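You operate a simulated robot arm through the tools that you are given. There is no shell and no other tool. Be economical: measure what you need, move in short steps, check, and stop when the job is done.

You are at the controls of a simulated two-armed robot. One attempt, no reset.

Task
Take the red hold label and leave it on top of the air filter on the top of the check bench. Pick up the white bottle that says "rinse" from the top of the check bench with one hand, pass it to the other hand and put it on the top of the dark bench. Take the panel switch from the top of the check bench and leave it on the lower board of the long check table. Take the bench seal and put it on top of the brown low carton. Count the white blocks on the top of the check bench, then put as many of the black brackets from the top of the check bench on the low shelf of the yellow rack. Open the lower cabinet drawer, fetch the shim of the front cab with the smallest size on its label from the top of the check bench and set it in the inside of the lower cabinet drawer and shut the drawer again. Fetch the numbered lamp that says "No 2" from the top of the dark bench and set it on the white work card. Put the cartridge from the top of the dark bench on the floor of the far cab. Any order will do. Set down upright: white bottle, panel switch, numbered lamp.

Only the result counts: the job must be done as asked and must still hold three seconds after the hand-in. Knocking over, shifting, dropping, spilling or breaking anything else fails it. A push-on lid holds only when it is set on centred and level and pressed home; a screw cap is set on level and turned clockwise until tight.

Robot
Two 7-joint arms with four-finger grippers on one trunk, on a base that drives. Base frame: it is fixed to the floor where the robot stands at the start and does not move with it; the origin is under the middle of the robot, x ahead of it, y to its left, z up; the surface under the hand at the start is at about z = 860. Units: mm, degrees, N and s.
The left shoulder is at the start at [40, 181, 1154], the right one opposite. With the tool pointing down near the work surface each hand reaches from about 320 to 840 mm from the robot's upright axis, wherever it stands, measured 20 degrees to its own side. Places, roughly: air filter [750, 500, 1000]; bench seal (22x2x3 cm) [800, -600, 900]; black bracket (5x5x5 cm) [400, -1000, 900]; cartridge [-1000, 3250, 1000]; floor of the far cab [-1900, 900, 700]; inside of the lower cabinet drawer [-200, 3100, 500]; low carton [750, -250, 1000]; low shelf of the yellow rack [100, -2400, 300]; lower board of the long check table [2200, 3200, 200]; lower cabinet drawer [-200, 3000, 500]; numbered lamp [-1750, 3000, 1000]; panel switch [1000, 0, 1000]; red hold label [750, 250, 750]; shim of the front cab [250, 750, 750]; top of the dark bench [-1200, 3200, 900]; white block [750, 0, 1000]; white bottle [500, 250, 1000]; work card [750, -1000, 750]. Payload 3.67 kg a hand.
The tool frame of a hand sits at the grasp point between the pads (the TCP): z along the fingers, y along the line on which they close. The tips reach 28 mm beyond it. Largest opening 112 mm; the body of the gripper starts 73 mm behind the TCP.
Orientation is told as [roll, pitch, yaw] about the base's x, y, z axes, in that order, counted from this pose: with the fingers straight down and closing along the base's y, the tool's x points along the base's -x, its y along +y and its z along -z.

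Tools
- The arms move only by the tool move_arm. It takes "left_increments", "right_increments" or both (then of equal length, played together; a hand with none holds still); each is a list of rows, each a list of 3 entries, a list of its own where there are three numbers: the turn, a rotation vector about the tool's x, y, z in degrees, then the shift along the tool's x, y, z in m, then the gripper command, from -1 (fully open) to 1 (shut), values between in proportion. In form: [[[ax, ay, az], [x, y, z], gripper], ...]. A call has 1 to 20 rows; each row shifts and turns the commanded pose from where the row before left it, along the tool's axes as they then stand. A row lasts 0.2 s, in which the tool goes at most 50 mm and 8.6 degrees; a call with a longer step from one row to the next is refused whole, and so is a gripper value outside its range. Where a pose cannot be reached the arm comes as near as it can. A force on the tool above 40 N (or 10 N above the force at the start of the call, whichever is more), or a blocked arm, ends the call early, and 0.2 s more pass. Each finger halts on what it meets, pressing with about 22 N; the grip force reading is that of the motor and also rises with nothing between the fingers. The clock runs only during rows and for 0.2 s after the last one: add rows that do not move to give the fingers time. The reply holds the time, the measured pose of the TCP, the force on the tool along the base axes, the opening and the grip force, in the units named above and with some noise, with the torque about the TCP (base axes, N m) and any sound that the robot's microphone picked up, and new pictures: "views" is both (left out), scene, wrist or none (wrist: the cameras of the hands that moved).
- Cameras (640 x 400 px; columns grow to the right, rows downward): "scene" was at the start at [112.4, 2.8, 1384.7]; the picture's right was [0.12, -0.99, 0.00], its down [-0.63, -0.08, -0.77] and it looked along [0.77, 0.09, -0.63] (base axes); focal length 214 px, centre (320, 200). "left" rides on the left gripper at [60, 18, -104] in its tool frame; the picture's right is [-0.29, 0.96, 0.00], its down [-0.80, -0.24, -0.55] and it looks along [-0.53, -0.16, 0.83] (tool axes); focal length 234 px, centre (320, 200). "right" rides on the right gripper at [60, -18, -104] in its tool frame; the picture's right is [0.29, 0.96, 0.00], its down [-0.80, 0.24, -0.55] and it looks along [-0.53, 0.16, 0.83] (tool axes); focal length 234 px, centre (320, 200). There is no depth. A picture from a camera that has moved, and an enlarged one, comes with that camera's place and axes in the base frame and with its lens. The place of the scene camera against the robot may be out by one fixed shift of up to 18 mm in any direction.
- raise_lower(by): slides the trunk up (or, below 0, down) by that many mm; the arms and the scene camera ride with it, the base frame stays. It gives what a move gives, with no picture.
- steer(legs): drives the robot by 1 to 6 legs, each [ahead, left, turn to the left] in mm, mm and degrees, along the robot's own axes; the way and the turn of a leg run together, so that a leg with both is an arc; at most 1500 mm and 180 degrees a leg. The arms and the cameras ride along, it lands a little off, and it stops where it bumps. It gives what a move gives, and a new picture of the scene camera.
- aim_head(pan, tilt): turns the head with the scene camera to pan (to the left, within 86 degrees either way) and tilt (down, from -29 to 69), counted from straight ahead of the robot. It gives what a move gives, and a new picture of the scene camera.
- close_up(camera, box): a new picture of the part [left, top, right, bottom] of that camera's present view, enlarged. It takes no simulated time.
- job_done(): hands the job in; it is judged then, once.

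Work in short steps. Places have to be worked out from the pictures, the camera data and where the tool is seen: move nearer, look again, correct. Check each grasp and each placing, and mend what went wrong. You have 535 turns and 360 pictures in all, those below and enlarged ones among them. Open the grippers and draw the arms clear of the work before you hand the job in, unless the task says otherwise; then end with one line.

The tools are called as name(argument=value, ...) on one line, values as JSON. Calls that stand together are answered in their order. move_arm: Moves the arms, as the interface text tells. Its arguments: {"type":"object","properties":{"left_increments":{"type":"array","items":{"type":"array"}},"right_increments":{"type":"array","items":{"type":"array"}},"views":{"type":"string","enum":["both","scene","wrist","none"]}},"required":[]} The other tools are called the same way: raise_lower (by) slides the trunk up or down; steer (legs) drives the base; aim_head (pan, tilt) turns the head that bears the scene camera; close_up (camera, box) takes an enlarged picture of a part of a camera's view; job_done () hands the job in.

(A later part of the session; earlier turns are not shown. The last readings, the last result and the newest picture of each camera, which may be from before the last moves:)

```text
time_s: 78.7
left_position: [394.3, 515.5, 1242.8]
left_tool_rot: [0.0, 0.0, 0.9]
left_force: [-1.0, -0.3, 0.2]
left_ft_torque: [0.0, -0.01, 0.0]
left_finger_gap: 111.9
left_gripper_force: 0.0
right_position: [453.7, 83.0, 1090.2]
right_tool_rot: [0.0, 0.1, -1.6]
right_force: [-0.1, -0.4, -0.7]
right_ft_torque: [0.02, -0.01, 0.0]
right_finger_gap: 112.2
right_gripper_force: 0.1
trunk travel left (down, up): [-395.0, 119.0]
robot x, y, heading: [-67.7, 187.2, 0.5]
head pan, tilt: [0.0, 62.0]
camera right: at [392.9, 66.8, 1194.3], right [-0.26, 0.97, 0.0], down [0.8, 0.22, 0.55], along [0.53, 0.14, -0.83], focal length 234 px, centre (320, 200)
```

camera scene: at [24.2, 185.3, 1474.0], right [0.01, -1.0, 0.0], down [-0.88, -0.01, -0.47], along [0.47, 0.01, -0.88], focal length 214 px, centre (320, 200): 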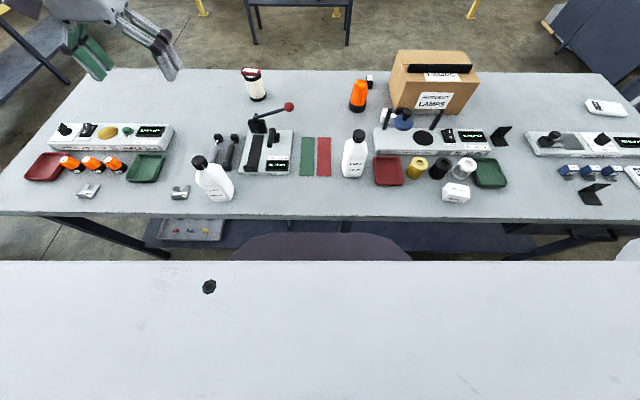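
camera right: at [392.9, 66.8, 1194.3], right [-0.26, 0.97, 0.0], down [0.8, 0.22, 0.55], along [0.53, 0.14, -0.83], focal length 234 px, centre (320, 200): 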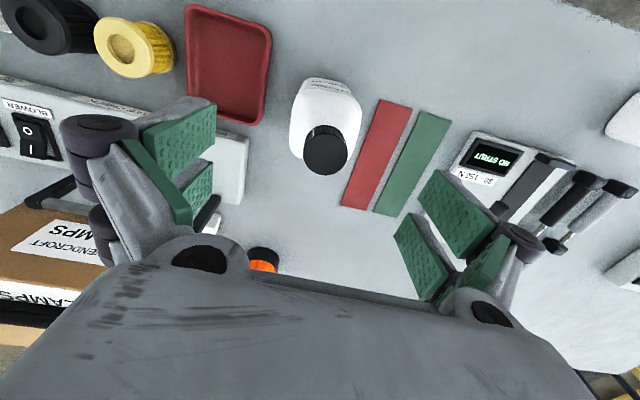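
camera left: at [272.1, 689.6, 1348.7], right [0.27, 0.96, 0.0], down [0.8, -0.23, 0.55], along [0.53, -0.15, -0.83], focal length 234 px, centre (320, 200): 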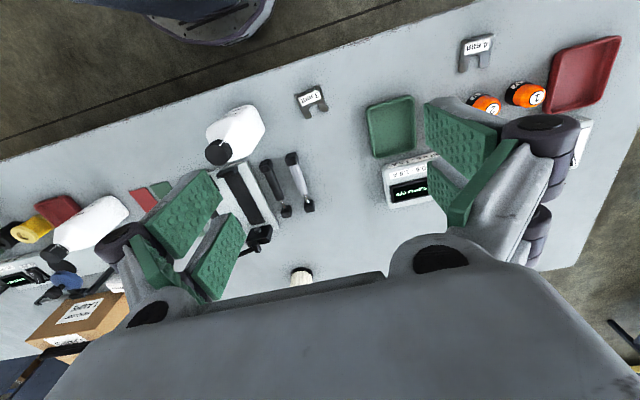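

Body centre y≈90. Shift 6 mm and descend so the pads take the upper body.

move_arm(right_increments=[[[0, 0, 0], [0, 0.006, 0.03], -1], [[0, 0, 0], [0, 0, 0.04], -1], [[0, 0, 0], [0, 0, 0.03], -1], [[0, 0, 0], [0, 0, 0.01], -1], [[0, 0, 0], [0, 0, 0], -1]], views="both")

close_up(camera="scene", box=[280, 80, 440, 180])

```text
time_s: 79.9
left_position: [393.5, 515.5, 1243.6]
left_tool_rot: [0.0, 0.0, 0.9]
left_force: [-0.2, -0.4, 0.1]
left_ft_torque: [0.0, 0.01, 0.02]
left_finger_gap: 112.0
left_gripper_force: 0.1
right_position: [453.4, 90.3, 978.9]
right_tool_rot: [0.0, 0.0, -1.7]
right_force: [0.2, -0.1, -0.1]
right_ft_torque: [0.01, -0.02, -0.01]
right_finger_gap: 112.0
right_gripper_force: 0.0
trunk travel left (down, up): [-395.0, 119.0]
robot x, y, heading: [-65.3, 185.4, 0.8]
head pan, tilt: [0.0, 62.0]
camera scene: at [25.0, 182.6, 1474.0], right [0.01, -1.0, 0.0], down [-0.88, -0.01, -0.47], along [0.47, 0.01, -0.88], focal length 214 px, centre (320, 200)
camera right: at [392.4, 72.6, 1084.2], right [-0.26, 0.97, 0.0], down [0.8, 0.22, 0.55], along [0.53, 0.14, -0.83], focal length 234 px, centre (320, 200)
```

scene: 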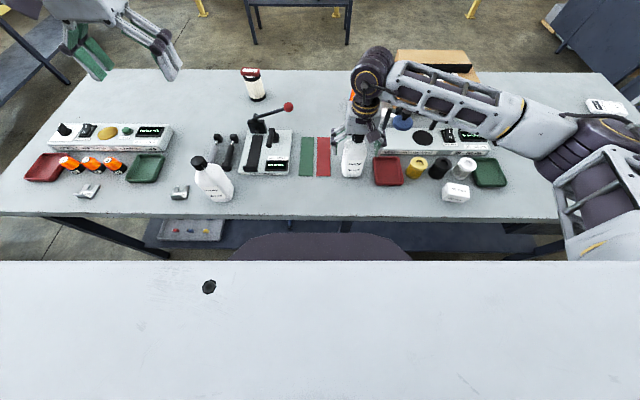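
right: 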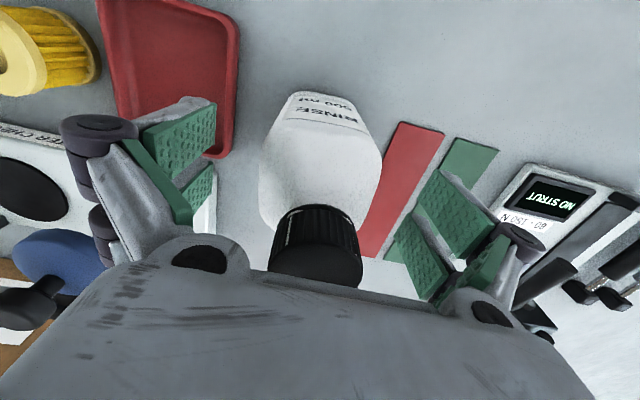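

```text
4.00 times, centred on (360, 130) of scene
camera zoom: at [25.0, 182.6, 1474.0], right [0.01, -1.0, 0.0], down [-0.88, -0.01, -0.47], along [0.47, 0.01, -0.88], focal length 858 px, centre (160, 480)
```

zoom: 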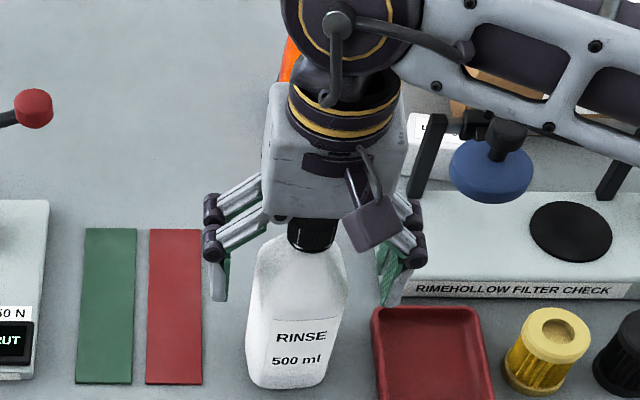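

Close slowly on the body.

move_arm(right_increments=[[[0, 0, 0], [0, 0, 0], -0.8], [[0, 0, 0], [0, 0, 0], -0.6], [[0, 0, 0], [0, 0, 0], -0.4], [[0, 0, 0], [0, 0, 0], -0.2], [[0, 0, 0], [0, 0, 0], 0.2], [[0, 0, 0], [0, 0, 0], 0.5], [[0, 0, 0], [0, 0, 0], 0.5]], views="wrist")

```text
time_s: 81.5
left_position: [393.8, 515.7, 1243.2]
left_tool_rot: [0.0, 0.2, 0.9]
left_force: [0.1, -0.2, -0.1]
left_ft_torque: [-0.04, -0.03, 0.01]
left_finger_gap: 112.0
left_gripper_force: 0.0
right_position: [454.4, 90.0, 977.8]
right_tool_rot: [0.0, 0.1, -1.7]
right_force: [-0.5, 0.4, 1.9]
right_ft_torque: [0.0, -0.01, 0.08]
right_finger_gap: 66.3
right_gripper_force: 22.6
trunk travel left (down, up): [-395.0, 119.0]
robot x, y, heading: [-68.3, 187.6, 0.7]
head pan, tilt: [0.0, 62.0]
camera right: at [392.6, 72.8, 1084.4], right [-0.26, 0.97, 0.0], down [0.8, 0.22, 0.55], along [0.53, 0.14, -0.83], focal length 234 px, centre (320, 200)
```

right: 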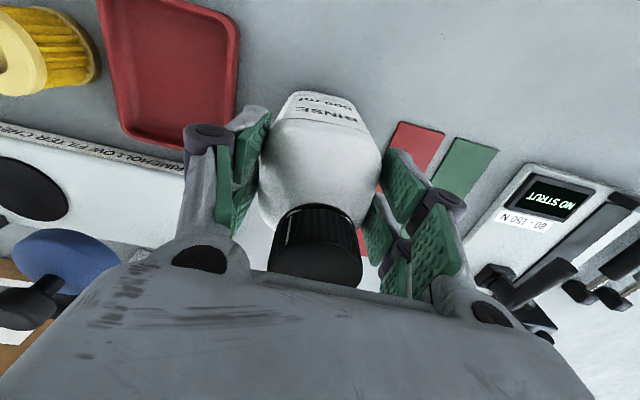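

Grip at 66 mm. Lift gently and check it holds.

move_arm(right_increments=[[[0, 0, 0], [0, 0, -0.01], 0.6], [[0, 0, 0], [0, 0, -0.02], 0.6], [[0, 0, 0], [0, 0, -0.03], 0.6], [[0, 0, 0], [0, 0, 0], 0.6]], views="scene")

close_up(camera="scene", box=[280, 80, 440, 180])

```text
time_s: 82.5
left_position: [395.5, 515.6, 1243.4]
left_tool_rot: [0.1, 0.1, 1.0]
left_force: [0.1, -0.5, 1.0]
left_ft_torque: [-0.02, 0.02, 0.02]
left_finger_gap: 111.9
left_gripper_force: 0.0
right_position: [454.9, 89.2, 1038.2]
right_tool_rot: [-0.1, 0.2, -1.6]
right_force: [-0.6, -0.8, -4.5]
right_ft_torque: [0.05, 0.02, -0.01]
right_finger_gap: 66.2
right_gripper_force: 21.7
trunk travel left (down, up): [-395.0, 119.0]
robot x, y, heading: [-66.7, 193.7, 1.0]
head pan, tilt: [0.0, 62.0]
camera scene: at [25.9, 182.6, 1473.9], right [0.01, -1.0, 0.0], down [-0.88, -0.01, -0.47], along [0.47, 0.01, -0.88], focal length 214 px, centre (320, 200)
```

scene: 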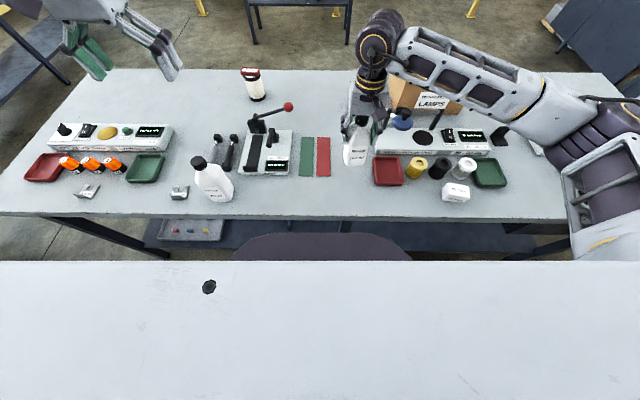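

```text
4.00 times, centred on (360, 130) of scene
camera zoom: at [25.9, 182.6, 1473.9], right [0.01, -1.0, 0.0], down [-0.88, -0.01, -0.47], along [0.47, 0.01, -0.88], focal length 858 px, centre (160, 480)
```

zoom: 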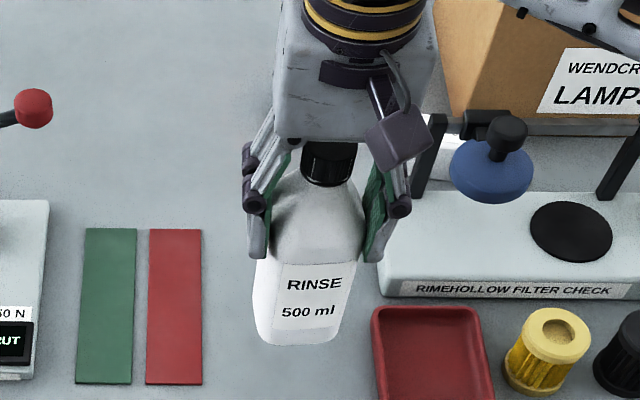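

Held upright. Raise it and bring it to a free transfer spot, turned −20°.

move_arm(right_increments=[[[0, 0, 0], [0, 0, -0.045], 0.6], [[0, 0, 0], [0, 0, -0.045], 0.6], [[0, 0, 0], [0, 0, -0.04], 0.6], [[0, 0, 5], [-0.0255, 0.0257, 0], 0.6], [[0, 0, 5], [-0.0255, 0.0257, 0], 0.6], [[0, 0, 5], [-0.0255, 0.0257, 0], 0.6], [[0, 0, 4], [-0.0255, 0.0257, 0], 0.6], [[0, 0, 0], [0, 0, 0], 0.6]], views="none")

```text
time_s: 84.3
left_position: [394.0, 515.1, 1243.5]
left_tool_rot: [0.0, 0.1, 0.9]
left_force: [-0.4, -0.7, 0.6]
left_ft_torque: [0.03, -0.02, -0.03]
left_finger_gap: 111.9
left_gripper_force: 0.0
right_position: [569.0, 172.3, 1170.8]
right_tool_rot: [0.0, 0.2, -20.7]
right_force: [0.3, 0.1, -5.1]
right_ft_torque: [0.04, 0.0, 0.01]
right_finger_gap: 66.1
right_gripper_force: 21.9
trunk travel left (down, up): [-395.0, 119.0]
robot x, y, heading: [-68.7, 186.7, 0.7]
head pan, tilt: [0.0, 62.0]
```

Now turn the left hand in place: yaw −20°, then tilt so the fingers point forward and 25° down.

move_arm(left_increments=[[[0, 0, 7], [0, 0, 0], -1], [[0, 0, 7], [0, 0, 0], -1], [[0, 0, 7], [0, 0, 0], -1], [[0, -8.1, 0], [0, 0, 0], -1], [[0, -8.1, 0], [0, 0, 0], -1], [[0, -8.1, 0], [0, 0, 0], -1], [[0, -8.1, 0], [0, 0, 0], -1], [[0, -8.1, 0], [0, 0, 0], -1], [[0, -8.1, 0], [0, 0, 0], -1], [[0, -8.1, 0], [0, 0, 0], -1], [[0, -8.1, 0], [0, 0, 0], -1], [[0, 0, 0], [0, 0, 0], -1]], views="both")

```text
time_s: 86.9
left_position: [407.9, 525.1, 1248.3]
left_tool_rot: [0.0, -64.8, -20.1]
left_force: [-0.2, -0.3, 1.1]
left_ft_torque: [0.04, 0.0, 0.02]
left_finger_gap: 112.2
left_gripper_force: 0.0
left hand out of reach, approached as far as the arm can: row 11
right_position: [570.2, 171.9, 1169.7]
right_tool_rot: [0.0, 0.1, -20.6]
right_force: [0.1, 0.7, -5.0]
right_ft_torque: [0.0, 0.02, 0.01]
right_finger_gap: 66.2
right_gripper_force: 21.7
trunk travel left (down, up): [-395.0, 119.0]
robot x, y, heading: [-65.6, 188.7, 0.7]
head pan, tilt: [0.0, 62.0]
camera scene: at [25.9, 182.6, 1473.9], right [0.01, -1.0, 0.0], down [-0.88, -0.01, -0.47], along [0.47, 0.01, -0.88], focal length 214 px, centre (320, 200)
camera left: at [302.0, 582.5, 1238.5], right [0.45, 0.86, 0.26], down [-0.23, -0.17, 0.96], along [0.86, -0.49, 0.12], focal length 234 px, centre (320, 200)
```

scene: 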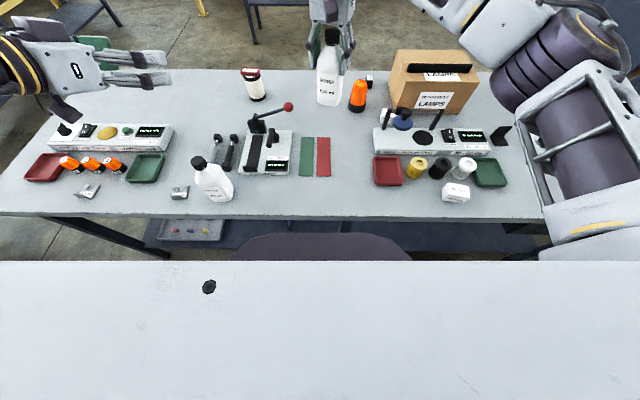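
left: 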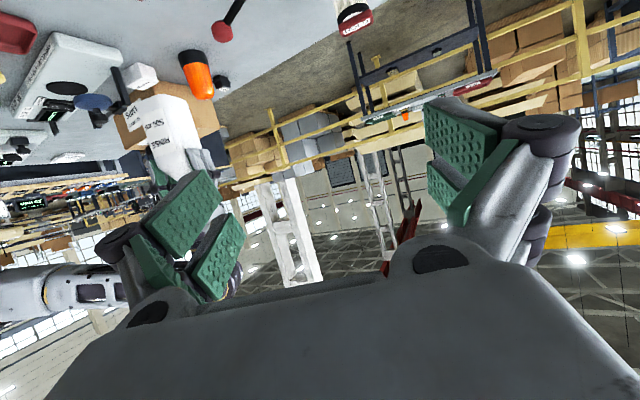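

The pose works. Move the left hand to 150 mm short of the bottle along its approach line.

move_arm(left_increments=[[[0, 0, 0], [0.0011, -0.0397, 0.0221], -1], [[0, 0, 0], [0.0011, -0.0397, 0.0221], -1], [[0, 0, 0], [0.0011, -0.0397, 0.0221], -1], [[0, 0, 0], [0.0011, -0.0397, 0.0221], -1], [[0, 0, 0], [0.0011, -0.0397, 0.0221], -1], [[0, 0, 0], [0.0011, -0.0397, 0.0221], -1], [[0, 0, 0], [0.0011, -0.0397, 0.0221], -1], [[0, 0, 0], [0, 0, 0], -1]], views="both")

```text
time_s: 88.7
left_position: [469.1, 226.6, 1182.4]
left_tool_rot: [-0.1, -64.8, -20.1]
left_force: [-0.7, -0.1, 0.2]
left_ft_torque: [-0.01, 0.0, 0.02]
left_finger_gap: 112.0
left_gripper_force: 0.2
left hand out of reach, approached as far as the arm can: row 1, 2
right_position: [569.6, 174.2, 1169.6]
right_tool_rot: [-0.1, 0.1, -20.6]
right_force: [-0.1, 0.0, -5.3]
right_ft_torque: [-0.03, 0.01, 0.0]
right_finger_gap: 66.2
right_gripper_force: 21.7
trunk travel left (down, up): [-395.0, 119.0]
robot x, y, heading: [-61.6, 186.6, 0.9]
head pan, tilt: [0.0, 62.0]
camera scene: at [25.2, 184.0, 1474.0], right [0.01, -1.0, 0.0], down [-0.88, -0.01, -0.47], along [0.47, 0.01, -0.88], focal length 214 px, centre (320, 200)
camera left: at [362.3, 284.4, 1173.2], right [0.44, 0.86, 0.26], down [-0.23, -0.17, 0.96], along [0.86, -0.49, 0.13], focal length 234 px, centre (320, 200)
```

scene: 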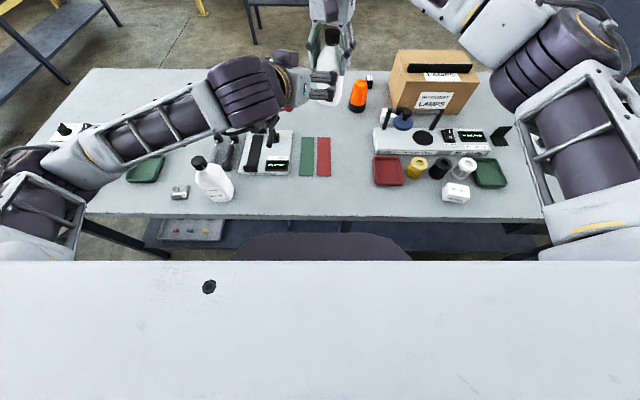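
left: 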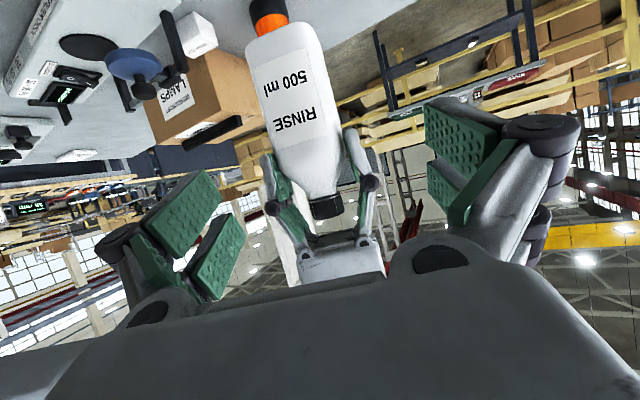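

Predicted and seen bottle positions agree. Correct sideways, then advance around the body.

move_arm(left_increments=[[[0, 0, 0], [0.0163, -0.0195, 0], -1], [[0, 0, 0], [0, 0, 0.035], -1], [[0, 0, 0], [0, 0, 0.035], -1], [[0, 0, 0], [0, 0, 0.03], -1], [[0, 0, 0], [0, 0, 0], -1]], views="both")

close_up(camera="scene", box=[240, 0, 400, 100])

```text
time_s: 89.9
left_position: [539.6, 178.0, 1121.2]
left_tool_rot: [-0.1, -64.7, -20.2]
left_force: [0.2, 0.0, 0.8]
left_ft_torque: [0.0, 0.01, 0.03]
left_finger_gap: 112.3
left_gripper_force: 0.1
right_position: [571.1, 172.4, 1170.0]
right_tool_rot: [0.0, 0.3, -20.7]
right_force: [0.1, 0.2, -4.8]
right_ft_torque: [0.03, 0.01, -0.04]
right_finger_gap: 65.9
right_gripper_force: 22.1
trunk travel left (down, up): [-395.0, 119.0]
robot x, y, heading: [-66.5, 186.3, 0.7]
head pan, tilt: [0.0, 62.0]
camera scene: at [25.6, 183.3, 1473.9], right [0.01, -1.0, 0.0], down [-0.88, -0.01, -0.47], along [0.47, 0.01, -0.88], focal length 214 px, centre (320, 200)
camera left: at [432.7, 235.9, 1112.7], right [0.44, 0.86, 0.26], down [-0.23, -0.17, 0.96], along [0.86, -0.49, 0.12], focal length 234 px, centre (320, 200)
```

scene: 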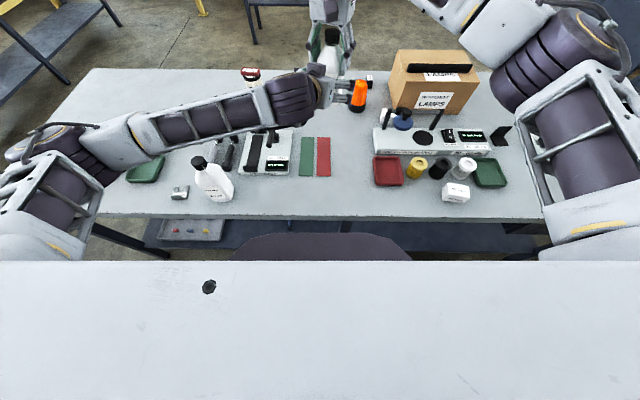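
left: 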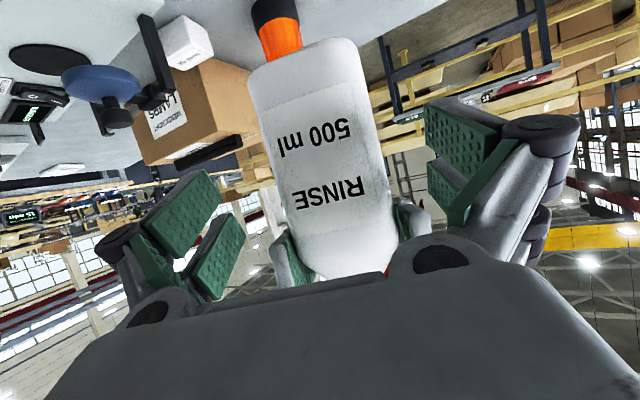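

```text
4.00 times, centred on (320, 50) of scene
camera zoom: at [25.6, 183.3, 1473.9], right [0.01, -1.0, 0.0], down [-0.88, -0.01, -0.47], along [0.47, 0.01, -0.88], focal length 858 px, centre (320, 800)
```

zoom: 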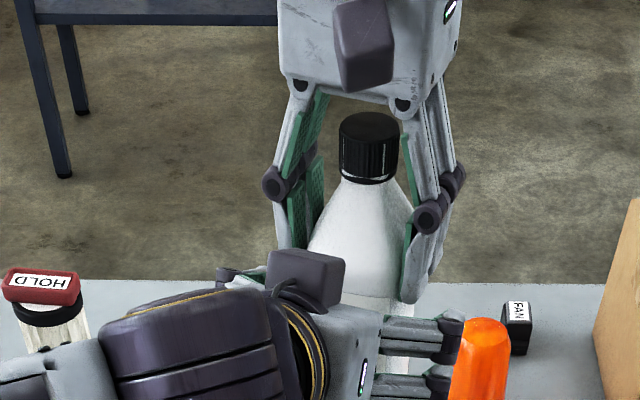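

Well centred between the left fingers. Advance the last 30 mm and close.

move_arm(left_increments=[[[0, 0, 0], [0, 0, 0.015], -1], [[0, 0, 0], [0, 0, 0.015], -1], [[0, 0, 0], [0, 0, 0], -0.6], [[0, 0, 0], [0, 0, 0], -0.3], [[0, 0, 0], [0, 0, 0], 0.2], [[0, 0, 0], [0, 0, 0], 0.6], [[0, 0, 0], [0, 0, 0], 0.6]], views="wrist")

```text
time_s: 91.5
left_position: [566.5, 171.0, 1108.9]
left_tool_rot: [0.1, -64.5, -20.0]
left_force: [4.4, 21.0, -6.8]
left_ft_torque: [-0.68, 0.17, 0.07]
left_finger_gap: 67.1
left_gripper_force: 21.7
right_position: [570.7, 170.2, 1170.7]
right_tool_rot: [-0.2, 0.1, -20.8]
right_force: [-4.3, -21.3, 5.5]
right_ft_torque: [-0.58, 0.22, 0.06]
right_finger_gap: 65.6
right_gripper_force: 21.6
trunk travel left (down, up): [-395.0, 119.0]
robot x, y, heading: [-69.3, 190.9, 0.4]
head pan, tilt: [0.0, 62.0]
camera left: at [458.9, 227.9, 1099.8], right [0.44, 0.86, 0.26], down [-0.23, -0.17, 0.96], along [0.87, -0.48, 0.12], focal length 234 px, centre (320, 200)
```

left: 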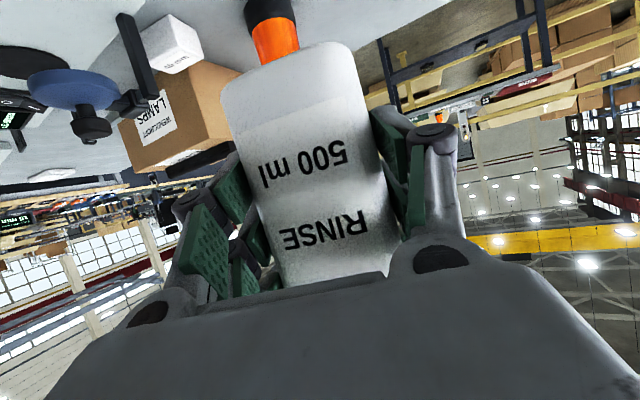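

Both hands hold it. Release the right hand and raise it straight up.

move_arm(right_increments=[[[0, 0, 0], [0, 0, 0], 0.2], [[0, 0, 0], [0, 0, 0], -0.4], [[0, 0, 0], [0, 0, 0], -1], [[0, 0, 0], [0, 0, 0], -1], [[0, 0, 0], [0, 0, -0.03], -1], [[0, 0, 0], [0, 0, -0.04], -1], [[0, 0, 0], [0, 0, -0.04], -1], [[0, 0, 0], [0, 0, 0], -1]], views="wrist")

```text
time_s: 93.3
left_position: [564.2, 168.2, 1109.0]
left_tool_rot: [0.0, -64.7, -20.0]
left_force: [0.1, 0.4, -6.1]
left_ft_torque: [0.02, 0.03, 0.02]
left_finger_gap: 65.7
left_gripper_force: 22.0
right_position: [572.0, 174.7, 1277.5]
right_tool_rot: [0.1, 0.1, -20.6]
right_force: [0.3, 0.1, 0.3]
right_ft_torque: [0.01, 0.01, -0.02]
right_finger_gap: 112.0
right_gripper_force: 0.1
trunk travel left (down, up): [-395.0, 119.0]
robot x, y, heading: [-67.6, 188.2, 0.7]
head pan, tilt: [0.0, 62.0]
camera right: at [509.4, 178.1, 1383.0], right [0.07, 1.0, 0.0], down [0.83, -0.06, 0.55], along [0.55, -0.04, -0.83], focal length 234 px, centre (320, 200)
```

right: 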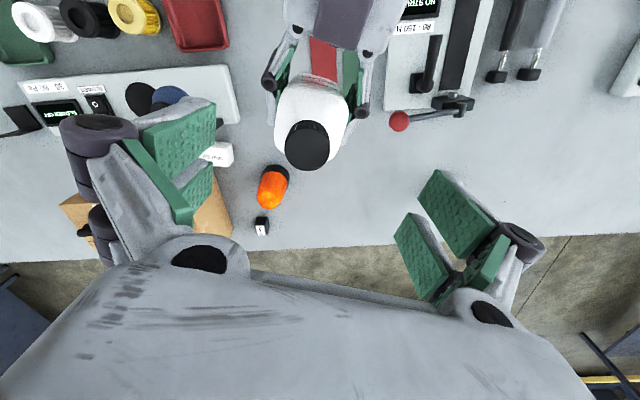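

Handover done; the bottle is secure in the left hand. I bring the right hand back to its side, yawed −84° for the shim tab, and drive left to the shim.

move_arm(right_increments=[[[0, 0, 0], [0.0167, -0.035, 0], -1], [[0, 0, 0], [0.0167, -0.035, 0], -1], [[0, 0, 0], [0.0167, -0.035, 0], -1], [[0, 0, 0], [0.0167, -0.035, 0], -1], [[0, 0, 0], [0.0167, -0.035, 0], -1], [[0, 0, 8], [0, 0, 0], -1], [[0, 0, 8], [0, 0, 0], -1], [[0, 0, 8], [0, 0, 0], -1], [[0, 0, 8], [0, 0, 0], -1], [[0, 0, 8], [0, 0, 0], -1], [[0, 0, 8], [0, 0, 0], -1], [[0, 0, 8], [0, 0, 0], -1], [[0, 0, 8], [0, 0, 0], -1], [[0, 0, 0], [0, 0, 0], -1]], views="none")

steer(legs=[[-60, 0, 0], [0, 600, 0]])

```text
time_s: 96.3
left_position: [564.3, 169.3, 1110.0]
left_tool_rot: [-0.2, -64.7, -20.1]
left_force: [0.0, -0.1, -6.0]
left_ft_torque: [0.04, 0.05, 0.02]
left_finger_gap: 65.8
left_gripper_force: 22.3
right_position: [432.5, 40.6, 1277.2]
right_tool_rot: [-0.2, 0.0, -84.7]
right_force: [0.2, -0.5, 0.4]
right_ft_torque: [0.01, -0.01, 0.02]
right_finger_gap: 112.2
right_gripper_force: 0.0
trunk travel left (down, up): [-395.0, 119.0]
robot x, y, heading: [-65.2, 189.9, 1.0]
head pan, tilt: [0.0, 62.0]
```

```text
time_s: 100.3
left_position: [496.2, 750.6, 1109.5]
left_tool_rot: [0.0, -64.7, -20.6]
left_force: [0.1, -0.1, -4.8]
left_ft_torque: [0.0, 0.02, -0.02]
left_finger_gap: 65.5
left_gripper_force: 22.1
right_position: [365.7, 622.8, 1277.7]
right_tool_rot: [-0.1, 0.1, -85.1]
right_force: [-0.3, 0.1, -0.3]
right_ft_torque: [0.0, -0.04, -0.02]
right_finger_gap: 112.0
right_gripper_force: 0.0
trunk travel left (down, up): [-395.0, 119.0]
robot x, y, heading: [-131.5, 772.6, 0.1]
head pan, tilt: [0.0, 62.0]
camera scene: at [-40.6, 767.4, 1473.9], right [0.01, -1.0, 0.0], down [-0.88, -0.01, -0.47], along [0.47, 0.0, -0.88], focal length 214 px, centre (320, 200)
```

scene: 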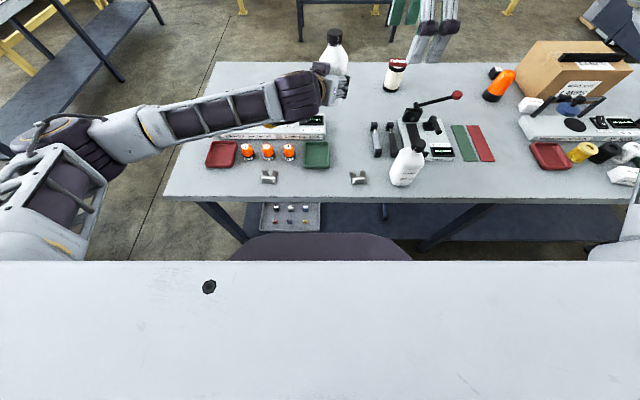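

The right hand is almost above the 3 mm shim. Centre over it and descend partway.

move_arm(right_increments=[[[0, 0, 0], [0.028, -0.0125, 0.03], -1], [[0, 0, 0], [0, 0, 0.045], -1], [[0, 0, 0], [0, 0, 0.045], -1], [[0, 0, 0], [0, 0, 0.045], -1], [[0, 0, 0], [0, 0, 0.045], -1], [[0, 0, 0], [0, 0, 0.04], -1], [[0, 0, 0], [0, 0, 0], -1]], views="wrist")

```text
time_s: 101.9
left_position: [496.3, 750.4, 1109.3]
left_tool_rot: [-0.1, -64.7, -20.4]
left_force: [-0.1, -0.1, -5.1]
left_ft_torque: [0.02, 0.05, 0.02]
left_finger_gap: 65.5
left_gripper_force: 21.5
right_position: [348.5, 649.2, 1027.1]
right_tool_rot: [-0.1, 0.1, -85.0]
right_force: [-0.3, 0.0, 0.3]
right_ft_torque: [-0.01, -0.03, -0.02]
right_finger_gap: 112.1
right_gripper_force: 0.1
trunk travel left (down, up): [-395.0, 119.0]
robot x, y, heading: [-133.3, 774.2, 0.3]
head pan, tilt: [0.0, 62.0]
camera right: at [324.5, 706.0, 1132.2], right [0.93, 0.37, 0.0], down [0.31, -0.77, 0.55], along [0.2, -0.52, -0.83], focal length 234 px, centre (320, 200)
```

right: 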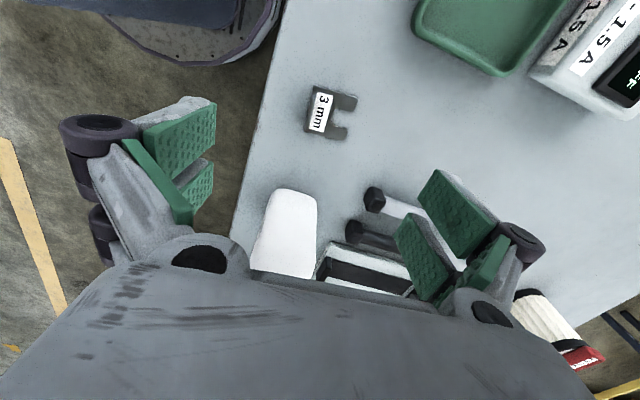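

close_up(camera="right", box=[280, 65, 400, 165])

```text
4.00 times, centred on (340, 115) of right
camera zoom: at [324.5, 706.0, 1132.2], right [0.93, 0.37, 0.0], down [0.31, -0.77, 0.55], along [0.2, -0.52, -0.83], focal length 937 px, centre (240, 540)
```

zoom: 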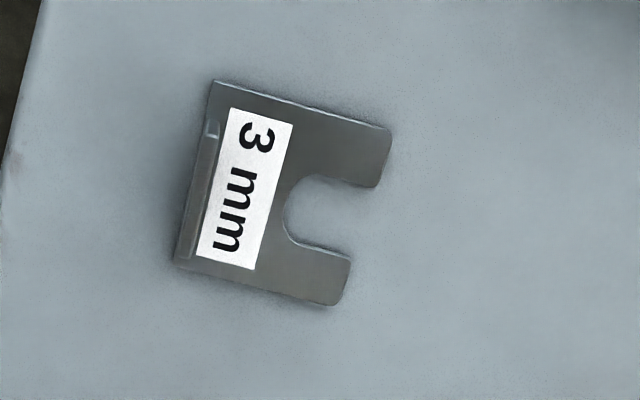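

Tab centre ≈(335,646), turned so yaw −79° fits. Align, descend to z≈897 and close.

move_arm(right_increments=[[[0, 0, -6], [0, 0, 0.03], -1], [[0, 0, 0], [-0.0005, -0.0133, 0.03], -1], [[0, 0, 0], [0, 0, 0.03], -1], [[0, 0, 0], [0, 0, 0.025], -1], [[0, 0, 0], [0, 0, 0], -0.2], [[0, 0, 0], [0, 0, 0], -0.2]], views="wrist")

```text
time_s: 103.3
left_position: [497.9, 750.7, 1109.2]
left_tool_rot: [0.0, -64.8, -20.4]
left_force: [1.0, 0.5, -5.6]
left_ft_torque: [0.02, 0.03, 0.03]
left_finger_gap: 65.6
left_gripper_force: 21.9
right_position: [335.7, 646.6, 912.1]
right_tool_rot: [0.0, 0.0, -79.0]
right_force: [-0.3, -0.9, 0.3]
right_ft_torque: [0.02, 0.02, 0.01]
right_finger_gap: 67.1
right_gripper_force: 0.0
trunk travel left (down, up): [-395.0, 119.0]
robot x, y, heading: [-132.2, 775.6, 0.4]
head pan, tilt: [0.0, 62.0]
camera right: at [306.1, 701.7, 1018.0], right [0.89, 0.46, 0.0], down [0.39, -0.74, 0.55], along [0.26, -0.49, -0.83], focal length 234 px, centre (320, 200)
```

right: 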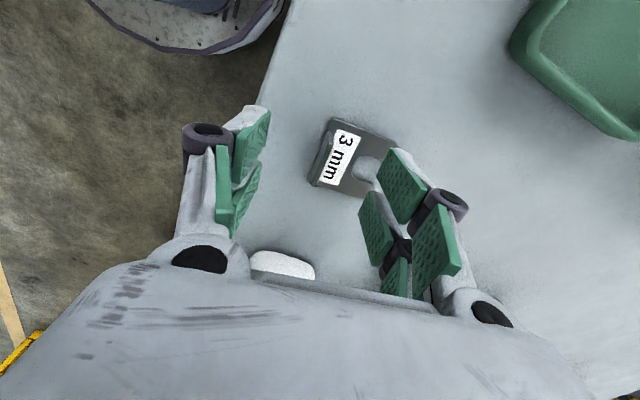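

Descend the last 15 mm with a 5 mm shift and close on the tab.

move_arm(right_increments=[[[0, 0, 0], [0.005, 0, 0.008], -0.2], [[0, 0, 0], [0, 0, 0.007], -0.2], [[0, 0, 0], [0, 0, 0], 0.2], [[0, 0, 0], [0, 0, 0], 0.6], [[0, 0, 0], [0, 0, 0], 1], [[0, 0, 0], [0, 0, 0], 1], [[0, 0, 0], [0, 0, 0], 1]], views="wrist")

```text
time_s: 104.9
left_position: [496.5, 750.2, 1110.0]
left_tool_rot: [-0.1, -64.7, -20.6]
left_force: [0.0, 0.4, -5.6]
left_ft_torque: [0.01, 0.03, 0.02]
left_finger_gap: 65.7
left_gripper_force: 21.9
right_position: [334.2, 652.0, 898.3]
right_tool_rot: [-0.1, 0.0, -79.0]
right_force: [-0.3, 0.4, -0.5]
right_ft_torque: [0.03, 0.01, 0.01]
right_finger_gap: 5.9
right_gripper_force: 22.0
trunk travel left (down, up): [-395.0, 119.0]
robot x, y, heading: [-131.1, 774.0, 0.4]
head pan, tilt: [0.0, 62.0]
camera right: at [305.0, 706.3, 1003.6], right [0.89, 0.46, 0.0], down [0.39, -0.74, 0.55], along [0.26, -0.49, -0.83], focal length 234 px, centre (320, 200)
```

right: 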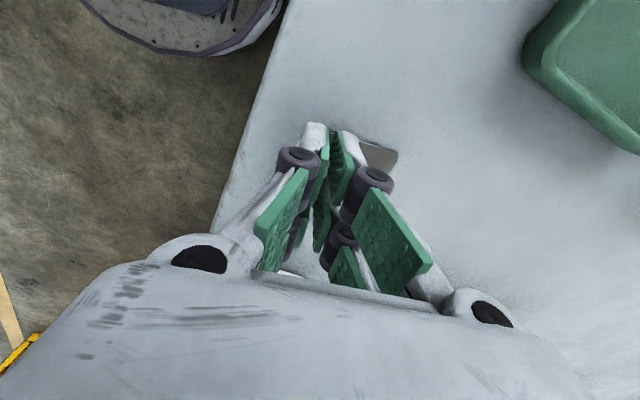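

Gripping 5.9 mm of tab. Lift and look.

move_arm(right_increments=[[[0, 0, 0], [0, 0, -0.02], 1], [[0, 0, 0], [0, 0, -0.04], 1], [[0, 0, 0], [0, 0, -0.045], 1], [[0, 0, 0], [0, 0, -0.045], 1], [[0, 0, 0], [0, 0, -0.045], 1], [[0, 0, 0], [0, 0, -0.045], 1], [[0, 0, 0], [0, 0, 0], 1]], views="wrist")

```text
time_s: 106.5
left_position: [498.2, 750.1, 1108.5]
left_tool_rot: [-0.1, -64.7, -20.5]
left_force: [-0.4, 0.1, -5.5]
left_ft_torque: [0.02, 0.09, -0.02]
left_finger_gap: 65.5
left_gripper_force: 22.2
right_position: [337.3, 649.8, 1137.8]
right_tool_rot: [-0.1, 0.0, -79.0]
right_force: [0.8, -0.3, -1.6]
right_ft_torque: [-0.02, 0.04, 0.0]
right_finger_gap: 6.0
right_gripper_force: 22.0
trunk travel left (down, up): [-395.0, 119.0]
robot x, y, heading: [-133.5, 778.8, 0.6]
head pan, tilt: [0.0, 62.0]
camera right: at [308.1, 704.1, 1242.5], right [0.89, 0.46, 0.0], down [0.39, -0.74, 0.55], along [0.26, -0.49, -0.83], focal length 234 px, centre (320, 200)
```

right: 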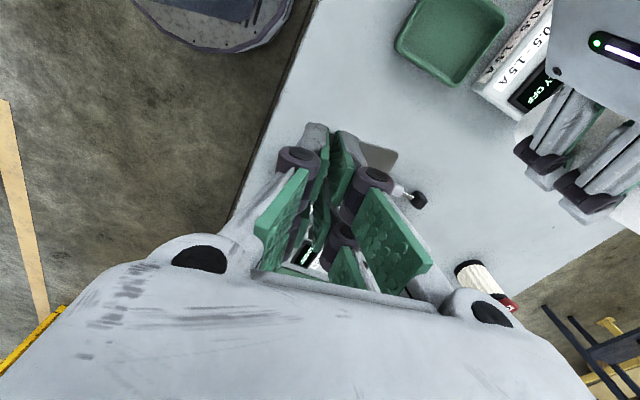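

Shim is held. Back away from the bench, turn left to face the dark bench side and look.

steer(legs=[[-600, 0, 0], [0, 0, 90]])

aim_head(pan=0, tilt=25)

```text
time_s: 114.2
left_position: [-685.6, 1402.9, 1109.0]
left_tool_rot: [-0.2, -64.6, 68.3]
left_force: [-0.3, -0.2, -4.8]
left_ft_torque: [-0.05, 0.04, -0.01]
left_finger_gap: 65.5
left_gripper_force: 22.0
right_position: [-587.9, 1241.6, 1136.9]
right_tool_rot: [-0.1, 0.0, 9.7]
right_force: [-0.7, -0.8, -1.1]
right_ft_torque: [-0.01, 0.03, 0.05]
right_finger_gap: 6.0
right_gripper_force: 22.0
trunk travel left (down, up): [-395.0, 119.0]
robot x, y, heading: [-725.0, 772.4, 89.3]
head pan, tilt: [0.0, 62.0]
camera scene: at [-715.7, 850.7, 1473.9], right [1.0, -0.01, 0.0], down [-0.01, -0.88, -0.47], along [0.01, 0.47, -0.88], focal length 214 px, centre (320, 200)
```

scene: 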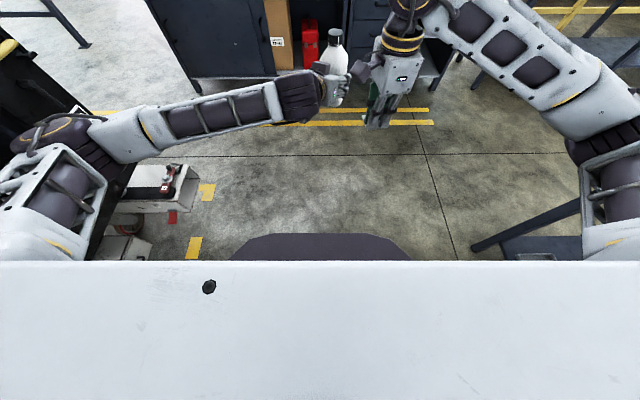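

```text
time_s: 115.2
left_position: [-685.9, 1402.0, 1109.2]
left_tool_rot: [-0.2, -64.8, 68.2]
left_force: [0.2, -0.7, -4.6]
left_ft_torque: [-0.06, -0.01, -0.01]
left_finger_gap: 65.8
left_gripper_force: 22.0
right_position: [-587.7, 1240.9, 1136.9]
right_tool_rot: [0.0, -0.1, 9.7]
right_force: [-0.2, 1.0, -1.3]
right_ft_torque: [-0.03, -0.03, -0.02]
right_finger_gap: 6.1
right_gripper_force: 22.3
trunk travel left (down, up): [-395.0, 119.0]
robot x, y, heading: [-722.9, 772.2, 89.4]
head pan, tilt: [0.0, 25.0]
camera scene: at [-715.3, 878.5, 1526.2], right [1.0, -0.01, 0.0], down [-0.01, -0.42, -0.91], along [0.01, 0.91, -0.42], focal length 214 px, centre (320, 200)
```

scene: 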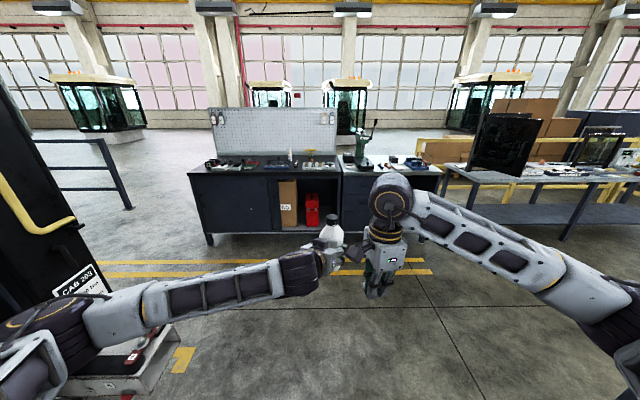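

The dark bench and a drawer cabinet lie ahead (front near y≈2880). Drive forward 1000.

steer(legs=[[1000, 0, 0.6]])

close_up(camera="scene", box=[40, 60, 520, 360])

```text
time_s: 120.6
left_position: [-669.8, 2416.1, 1109.7]
left_tool_rot: [-0.2, -64.7, 68.2]
left_force: [-0.9, -0.4, -5.5]
left_ft_torque: [-0.04, 0.02, 0.01]
left_finger_gap: 65.4
left_gripper_force: 22.4
right_position: [-573.1, 2254.5, 1137.1]
right_tool_rot: [-0.1, 0.0, 9.6]
right_force: [0.1, -1.2, -0.7]
right_ft_torque: [0.01, -0.02, -0.02]
right_finger_gap: 6.2
right_gripper_force: 22.2
trunk travel left (down, up): [-395.0, 119.0]
robot x, y, heading: [-708.6, 1782.5, 89.2]
head pan, tilt: [0.0, 25.0]
camera scene: at [-699.8, 1892.2, 1526.3], right [1.0, -0.02, 0.0], down [-0.01, -0.42, -0.91], along [0.01, 0.91, -0.42], focal length 214 px, centre (320, 200)
```

scene: 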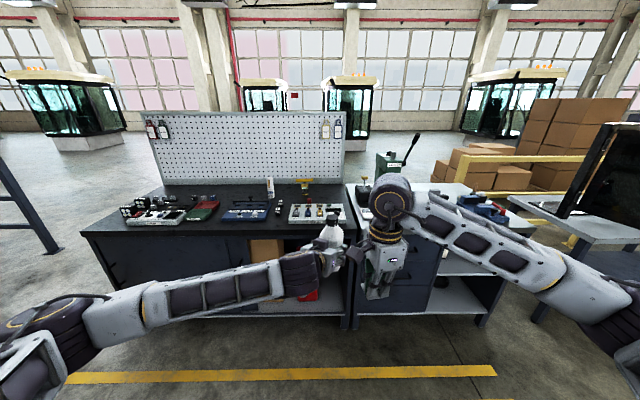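

```text
1.33 times, centred on (280, 210) of scene
camera zoom: at [-699.8, 1892.2, 1526.3], right [1.0, -0.02, 0.0], down [-0.01, -0.42, -0.91], along [0.01, 0.91, -0.42], focal length 286 px, centre (373, 187)
```

zoom: 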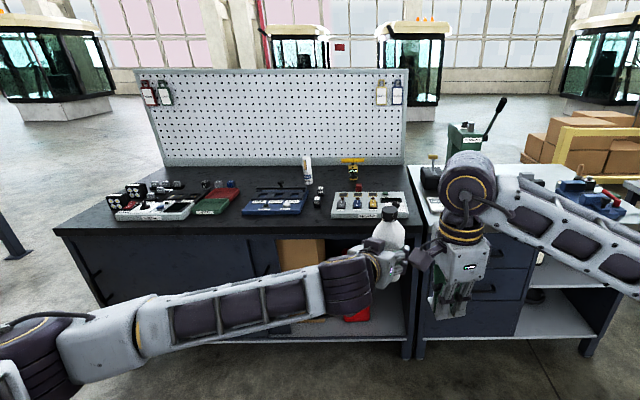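

Bench front edge ≈y 2830 with a free front strip. I drive to bring the bottle over it around x≈-900.

steer(legs=[[0, 200, 0.8], [430, 0, 0]])

aim_head(pan=10, tilt=50)

```text
time_s: 124.5
left_position: [-880.4, 2845.9, 1108.4]
left_tool_rot: [0.0, -64.7, 69.3]
left_force: [0.6, -0.7, -6.0]
left_ft_torque: [-0.02, 0.03, 0.02]
left_finger_gap: 65.7
left_gripper_force: 22.1
right_position: [-781.8, 2685.8, 1137.3]
right_tool_rot: [0.0, 0.1, 10.7]
right_force: [0.0, -0.1, -0.3]
right_ft_torque: [-0.04, 0.0, 0.01]
right_finger_gap: 5.8
right_gripper_force: 22.1
trunk travel left (down, up): [-395.0, 119.0]
robot x, y, heading: [-906.9, 2213.8, 90.4]
head pan, tilt: [0.0, 25.0]
camera scene: at [-901.8, 2320.3, 1526.3], right [1.0, 0.0, 0.0], down [0.0, -0.42, -0.91], along [0.0, 0.91, -0.42], focal length 214 px, centre (320, 200)
```

scene: 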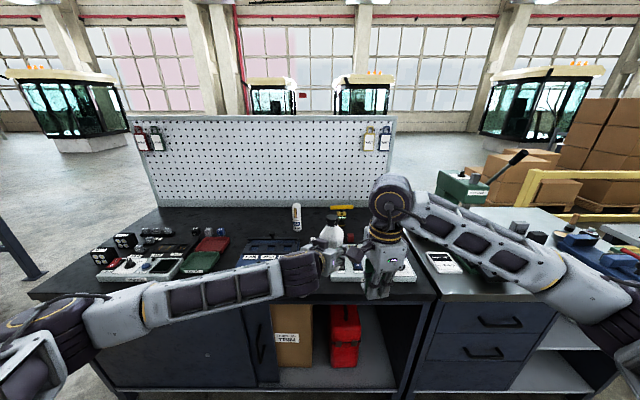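

```text
time_s: 125.4
left_position: [-881.2, 2845.3, 1109.0]
left_tool_rot: [-0.1, -64.7, 69.3]
left_force: [0.1, -0.6, -4.6]
left_ft_torque: [-0.1, 0.03, 0.0]
left_finger_gap: 65.5
left_gripper_force: 21.9
right_position: [-780.3, 2684.8, 1138.8]
right_tool_rot: [-0.1, 0.0, 10.6]
right_force: [-0.7, -0.8, 0.5]
right_ft_torque: [-0.04, 0.01, 0.03]
right_finger_gap: 6.1
right_gripper_force: 22.0
trunk travel left (down, up): [-395.0, 119.0]
robot x, y, heading: [-909.5, 2215.6, 90.1]
head pan, tilt: [10.0, 50.0]
camera scene: at [-915.1, 2304.2, 1488.9], right [0.98, 0.18, 0.0], down [0.14, -0.75, -0.64], along [-0.11, 0.63, -0.77], focal length 214 px, centre (320, 200)
```

scene: 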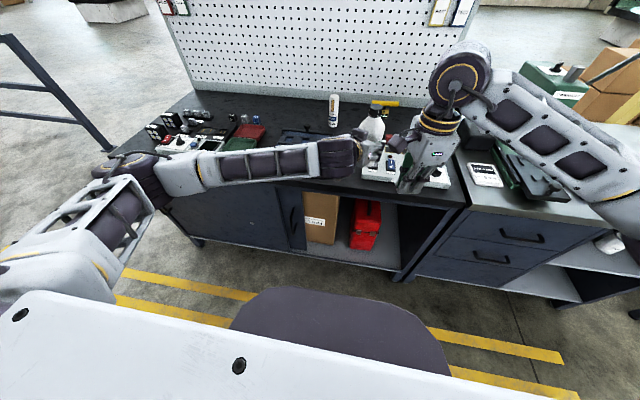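

Shift the bottle left to about (-990,2890), clear of the lamp tester, and take a look.

move_arm(left_increments=[[[0, 0, 0], [-0.0005, 0.0393, 0.0011], 0.6], [[0, 0, 0], [-0.0005, 0.0393, 0.0011], 0.6], [[0, 0, 0], [-0.0005, 0.0393, 0.0011], 0.6], [[0, 0, 0], [0, 0, 0], 0.6]], views="both")

```text
time_s: 126.4
left_position: [-988.7, 2891.0, 1110.1]
left_tool_rot: [0.0, -64.5, 69.2]
left_force: [-0.2, 0.5, -5.6]
left_ft_torque: [-0.07, 0.01, 0.01]
left_finger_gap: 65.6
left_gripper_force: 21.4
right_position: [-781.2, 2686.4, 1136.9]
right_tool_rot: [-0.1, -0.1, 10.6]
right_force: [0.4, -0.6, -0.8]
right_ft_torque: [-0.04, 0.04, -0.01]
right_finger_gap: 6.1
right_gripper_force: 22.0
trunk travel left (down, up): [-395.0, 119.0]
robot x, y, heading: [-910.1, 2216.5, 90.4]
head pan, tilt: [10.0, 50.0]
camera scene: at [-914.6, 2304.5, 1488.8], right [0.98, 0.18, 0.0], down [0.14, -0.75, -0.64], along [-0.11, 0.63, -0.77], focal length 214 px, centre (320, 200)
camera left: at [-1048.5, 2785.7, 1100.9], right [-0.85, 0.46, 0.26], down [0.17, -0.23, 0.96], along [0.5, 0.86, 0.12], focal length 234 px, centre (320, 200)
```

scene: 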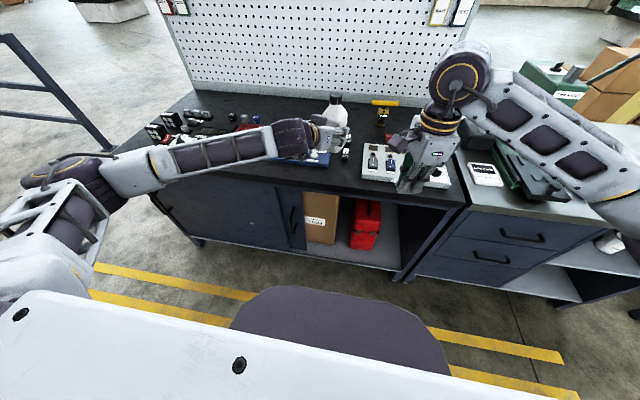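
left: 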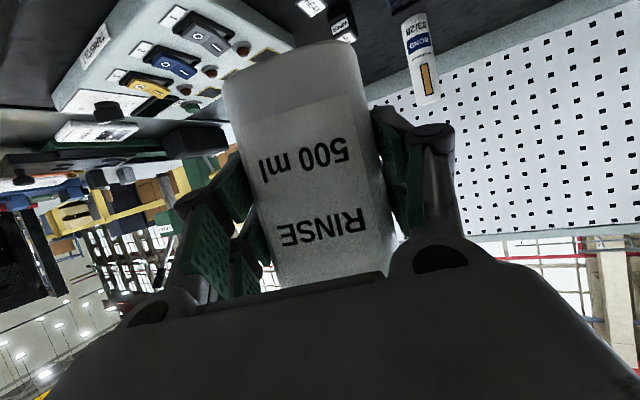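

close_up(camera="scene", box=[120, 80, 480, 230])

```text
1.78 times, centred on (300, 155) of scene
camera zoom: at [-914.6, 2304.5, 1488.8], right [0.98, 0.18, 0.0], down [0.14, -0.75, -0.64], along [-0.11, 0.63, -0.77], focal length 381 px, centre (356, 280)
```

zoom: 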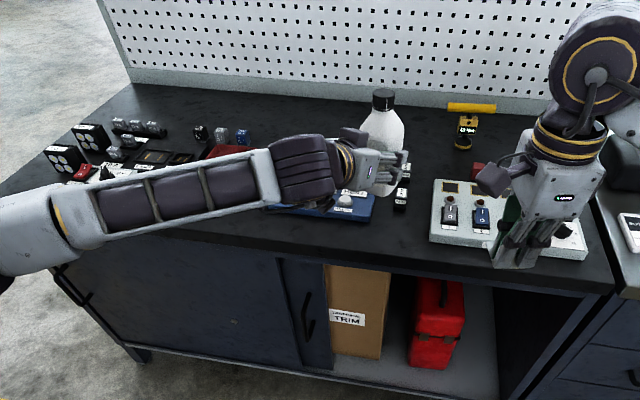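

Blue case and tester leave a gap around x≈-955. Shift there and lower 100 mm.

move_arm(left_increments=[[[0, 0, 0], [-0.0047, -0.0318, 0.01], 0.6], [[0, 0, 0], [0.0301, 0, 0.0142], 0.6], [[0, 0, 0], [0.0301, 0, 0.0142], 0.6], [[0, 0, 0], [0.0301, 0, 0.0142], 0.6], [[0, 0, 0], [0, 0, 0], 0.6]], views="both")

close_up(camera="scene", box=[220, 100, 460, 220])

```text
time_s: 127.6
left_position: [-956.7, 2889.9, 1063.9]
left_tool_rot: [-0.2, -64.5, 69.4]
left_force: [-0.3, -0.1, -5.0]
left_ft_torque: [-0.07, 0.03, 0.0]
left_finger_gap: 65.6
left_gripper_force: 22.3
left hand out of reach, approached as far as the arm can: row 3, 4
right_position: [-782.5, 2686.0, 1136.8]
right_tool_rot: [-0.1, 0.1, 10.8]
right_force: [-0.1, 0.0, -0.8]
right_ft_torque: [-0.01, -0.01, -0.02]
right_finger_gap: 6.0
right_gripper_force: 21.8
trunk travel left (down, up): [-395.0, 119.0]
robot x, y, heading: [-909.6, 2215.7, 90.1]
head pan, tilt: [10.0, 50.0]
camera scene: at [-915.6, 2304.6, 1488.7], right [0.98, 0.18, 0.0], down [0.14, -0.75, -0.64], along [-0.11, 0.63, -0.77], focal length 214 px, centre (320, 200)
camera left: at [-1016.9, 2783.6, 1056.2], right [-0.85, 0.46, 0.26], down [0.17, -0.23, 0.96], along [0.5, 0.86, 0.12], focal length 234 px, centre (320, 200)
```

scene: 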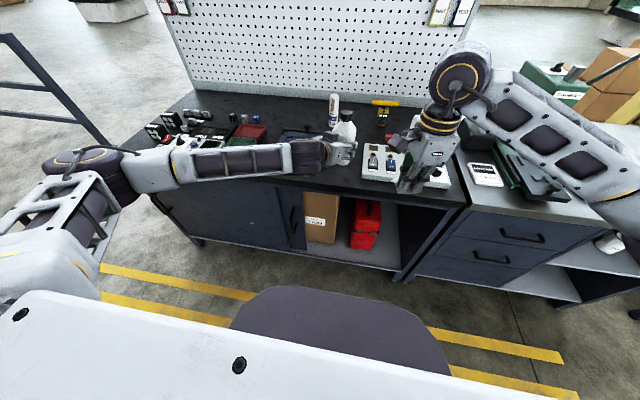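
left: 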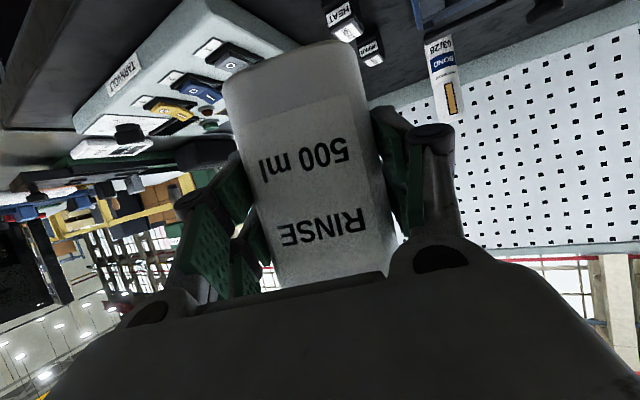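

```text
2.67 times, centred on (340, 160) of scene
camera zoom: at [-915.6, 2304.6, 1488.7], right [0.98, 0.18, 0.0], down [0.14, -0.75, -0.64], along [-0.11, 0.63, -0.77], focal length 572 px, centre (267, 307)
```

zoom: 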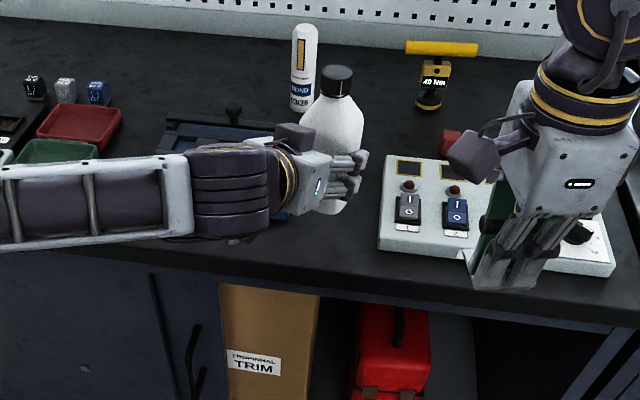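

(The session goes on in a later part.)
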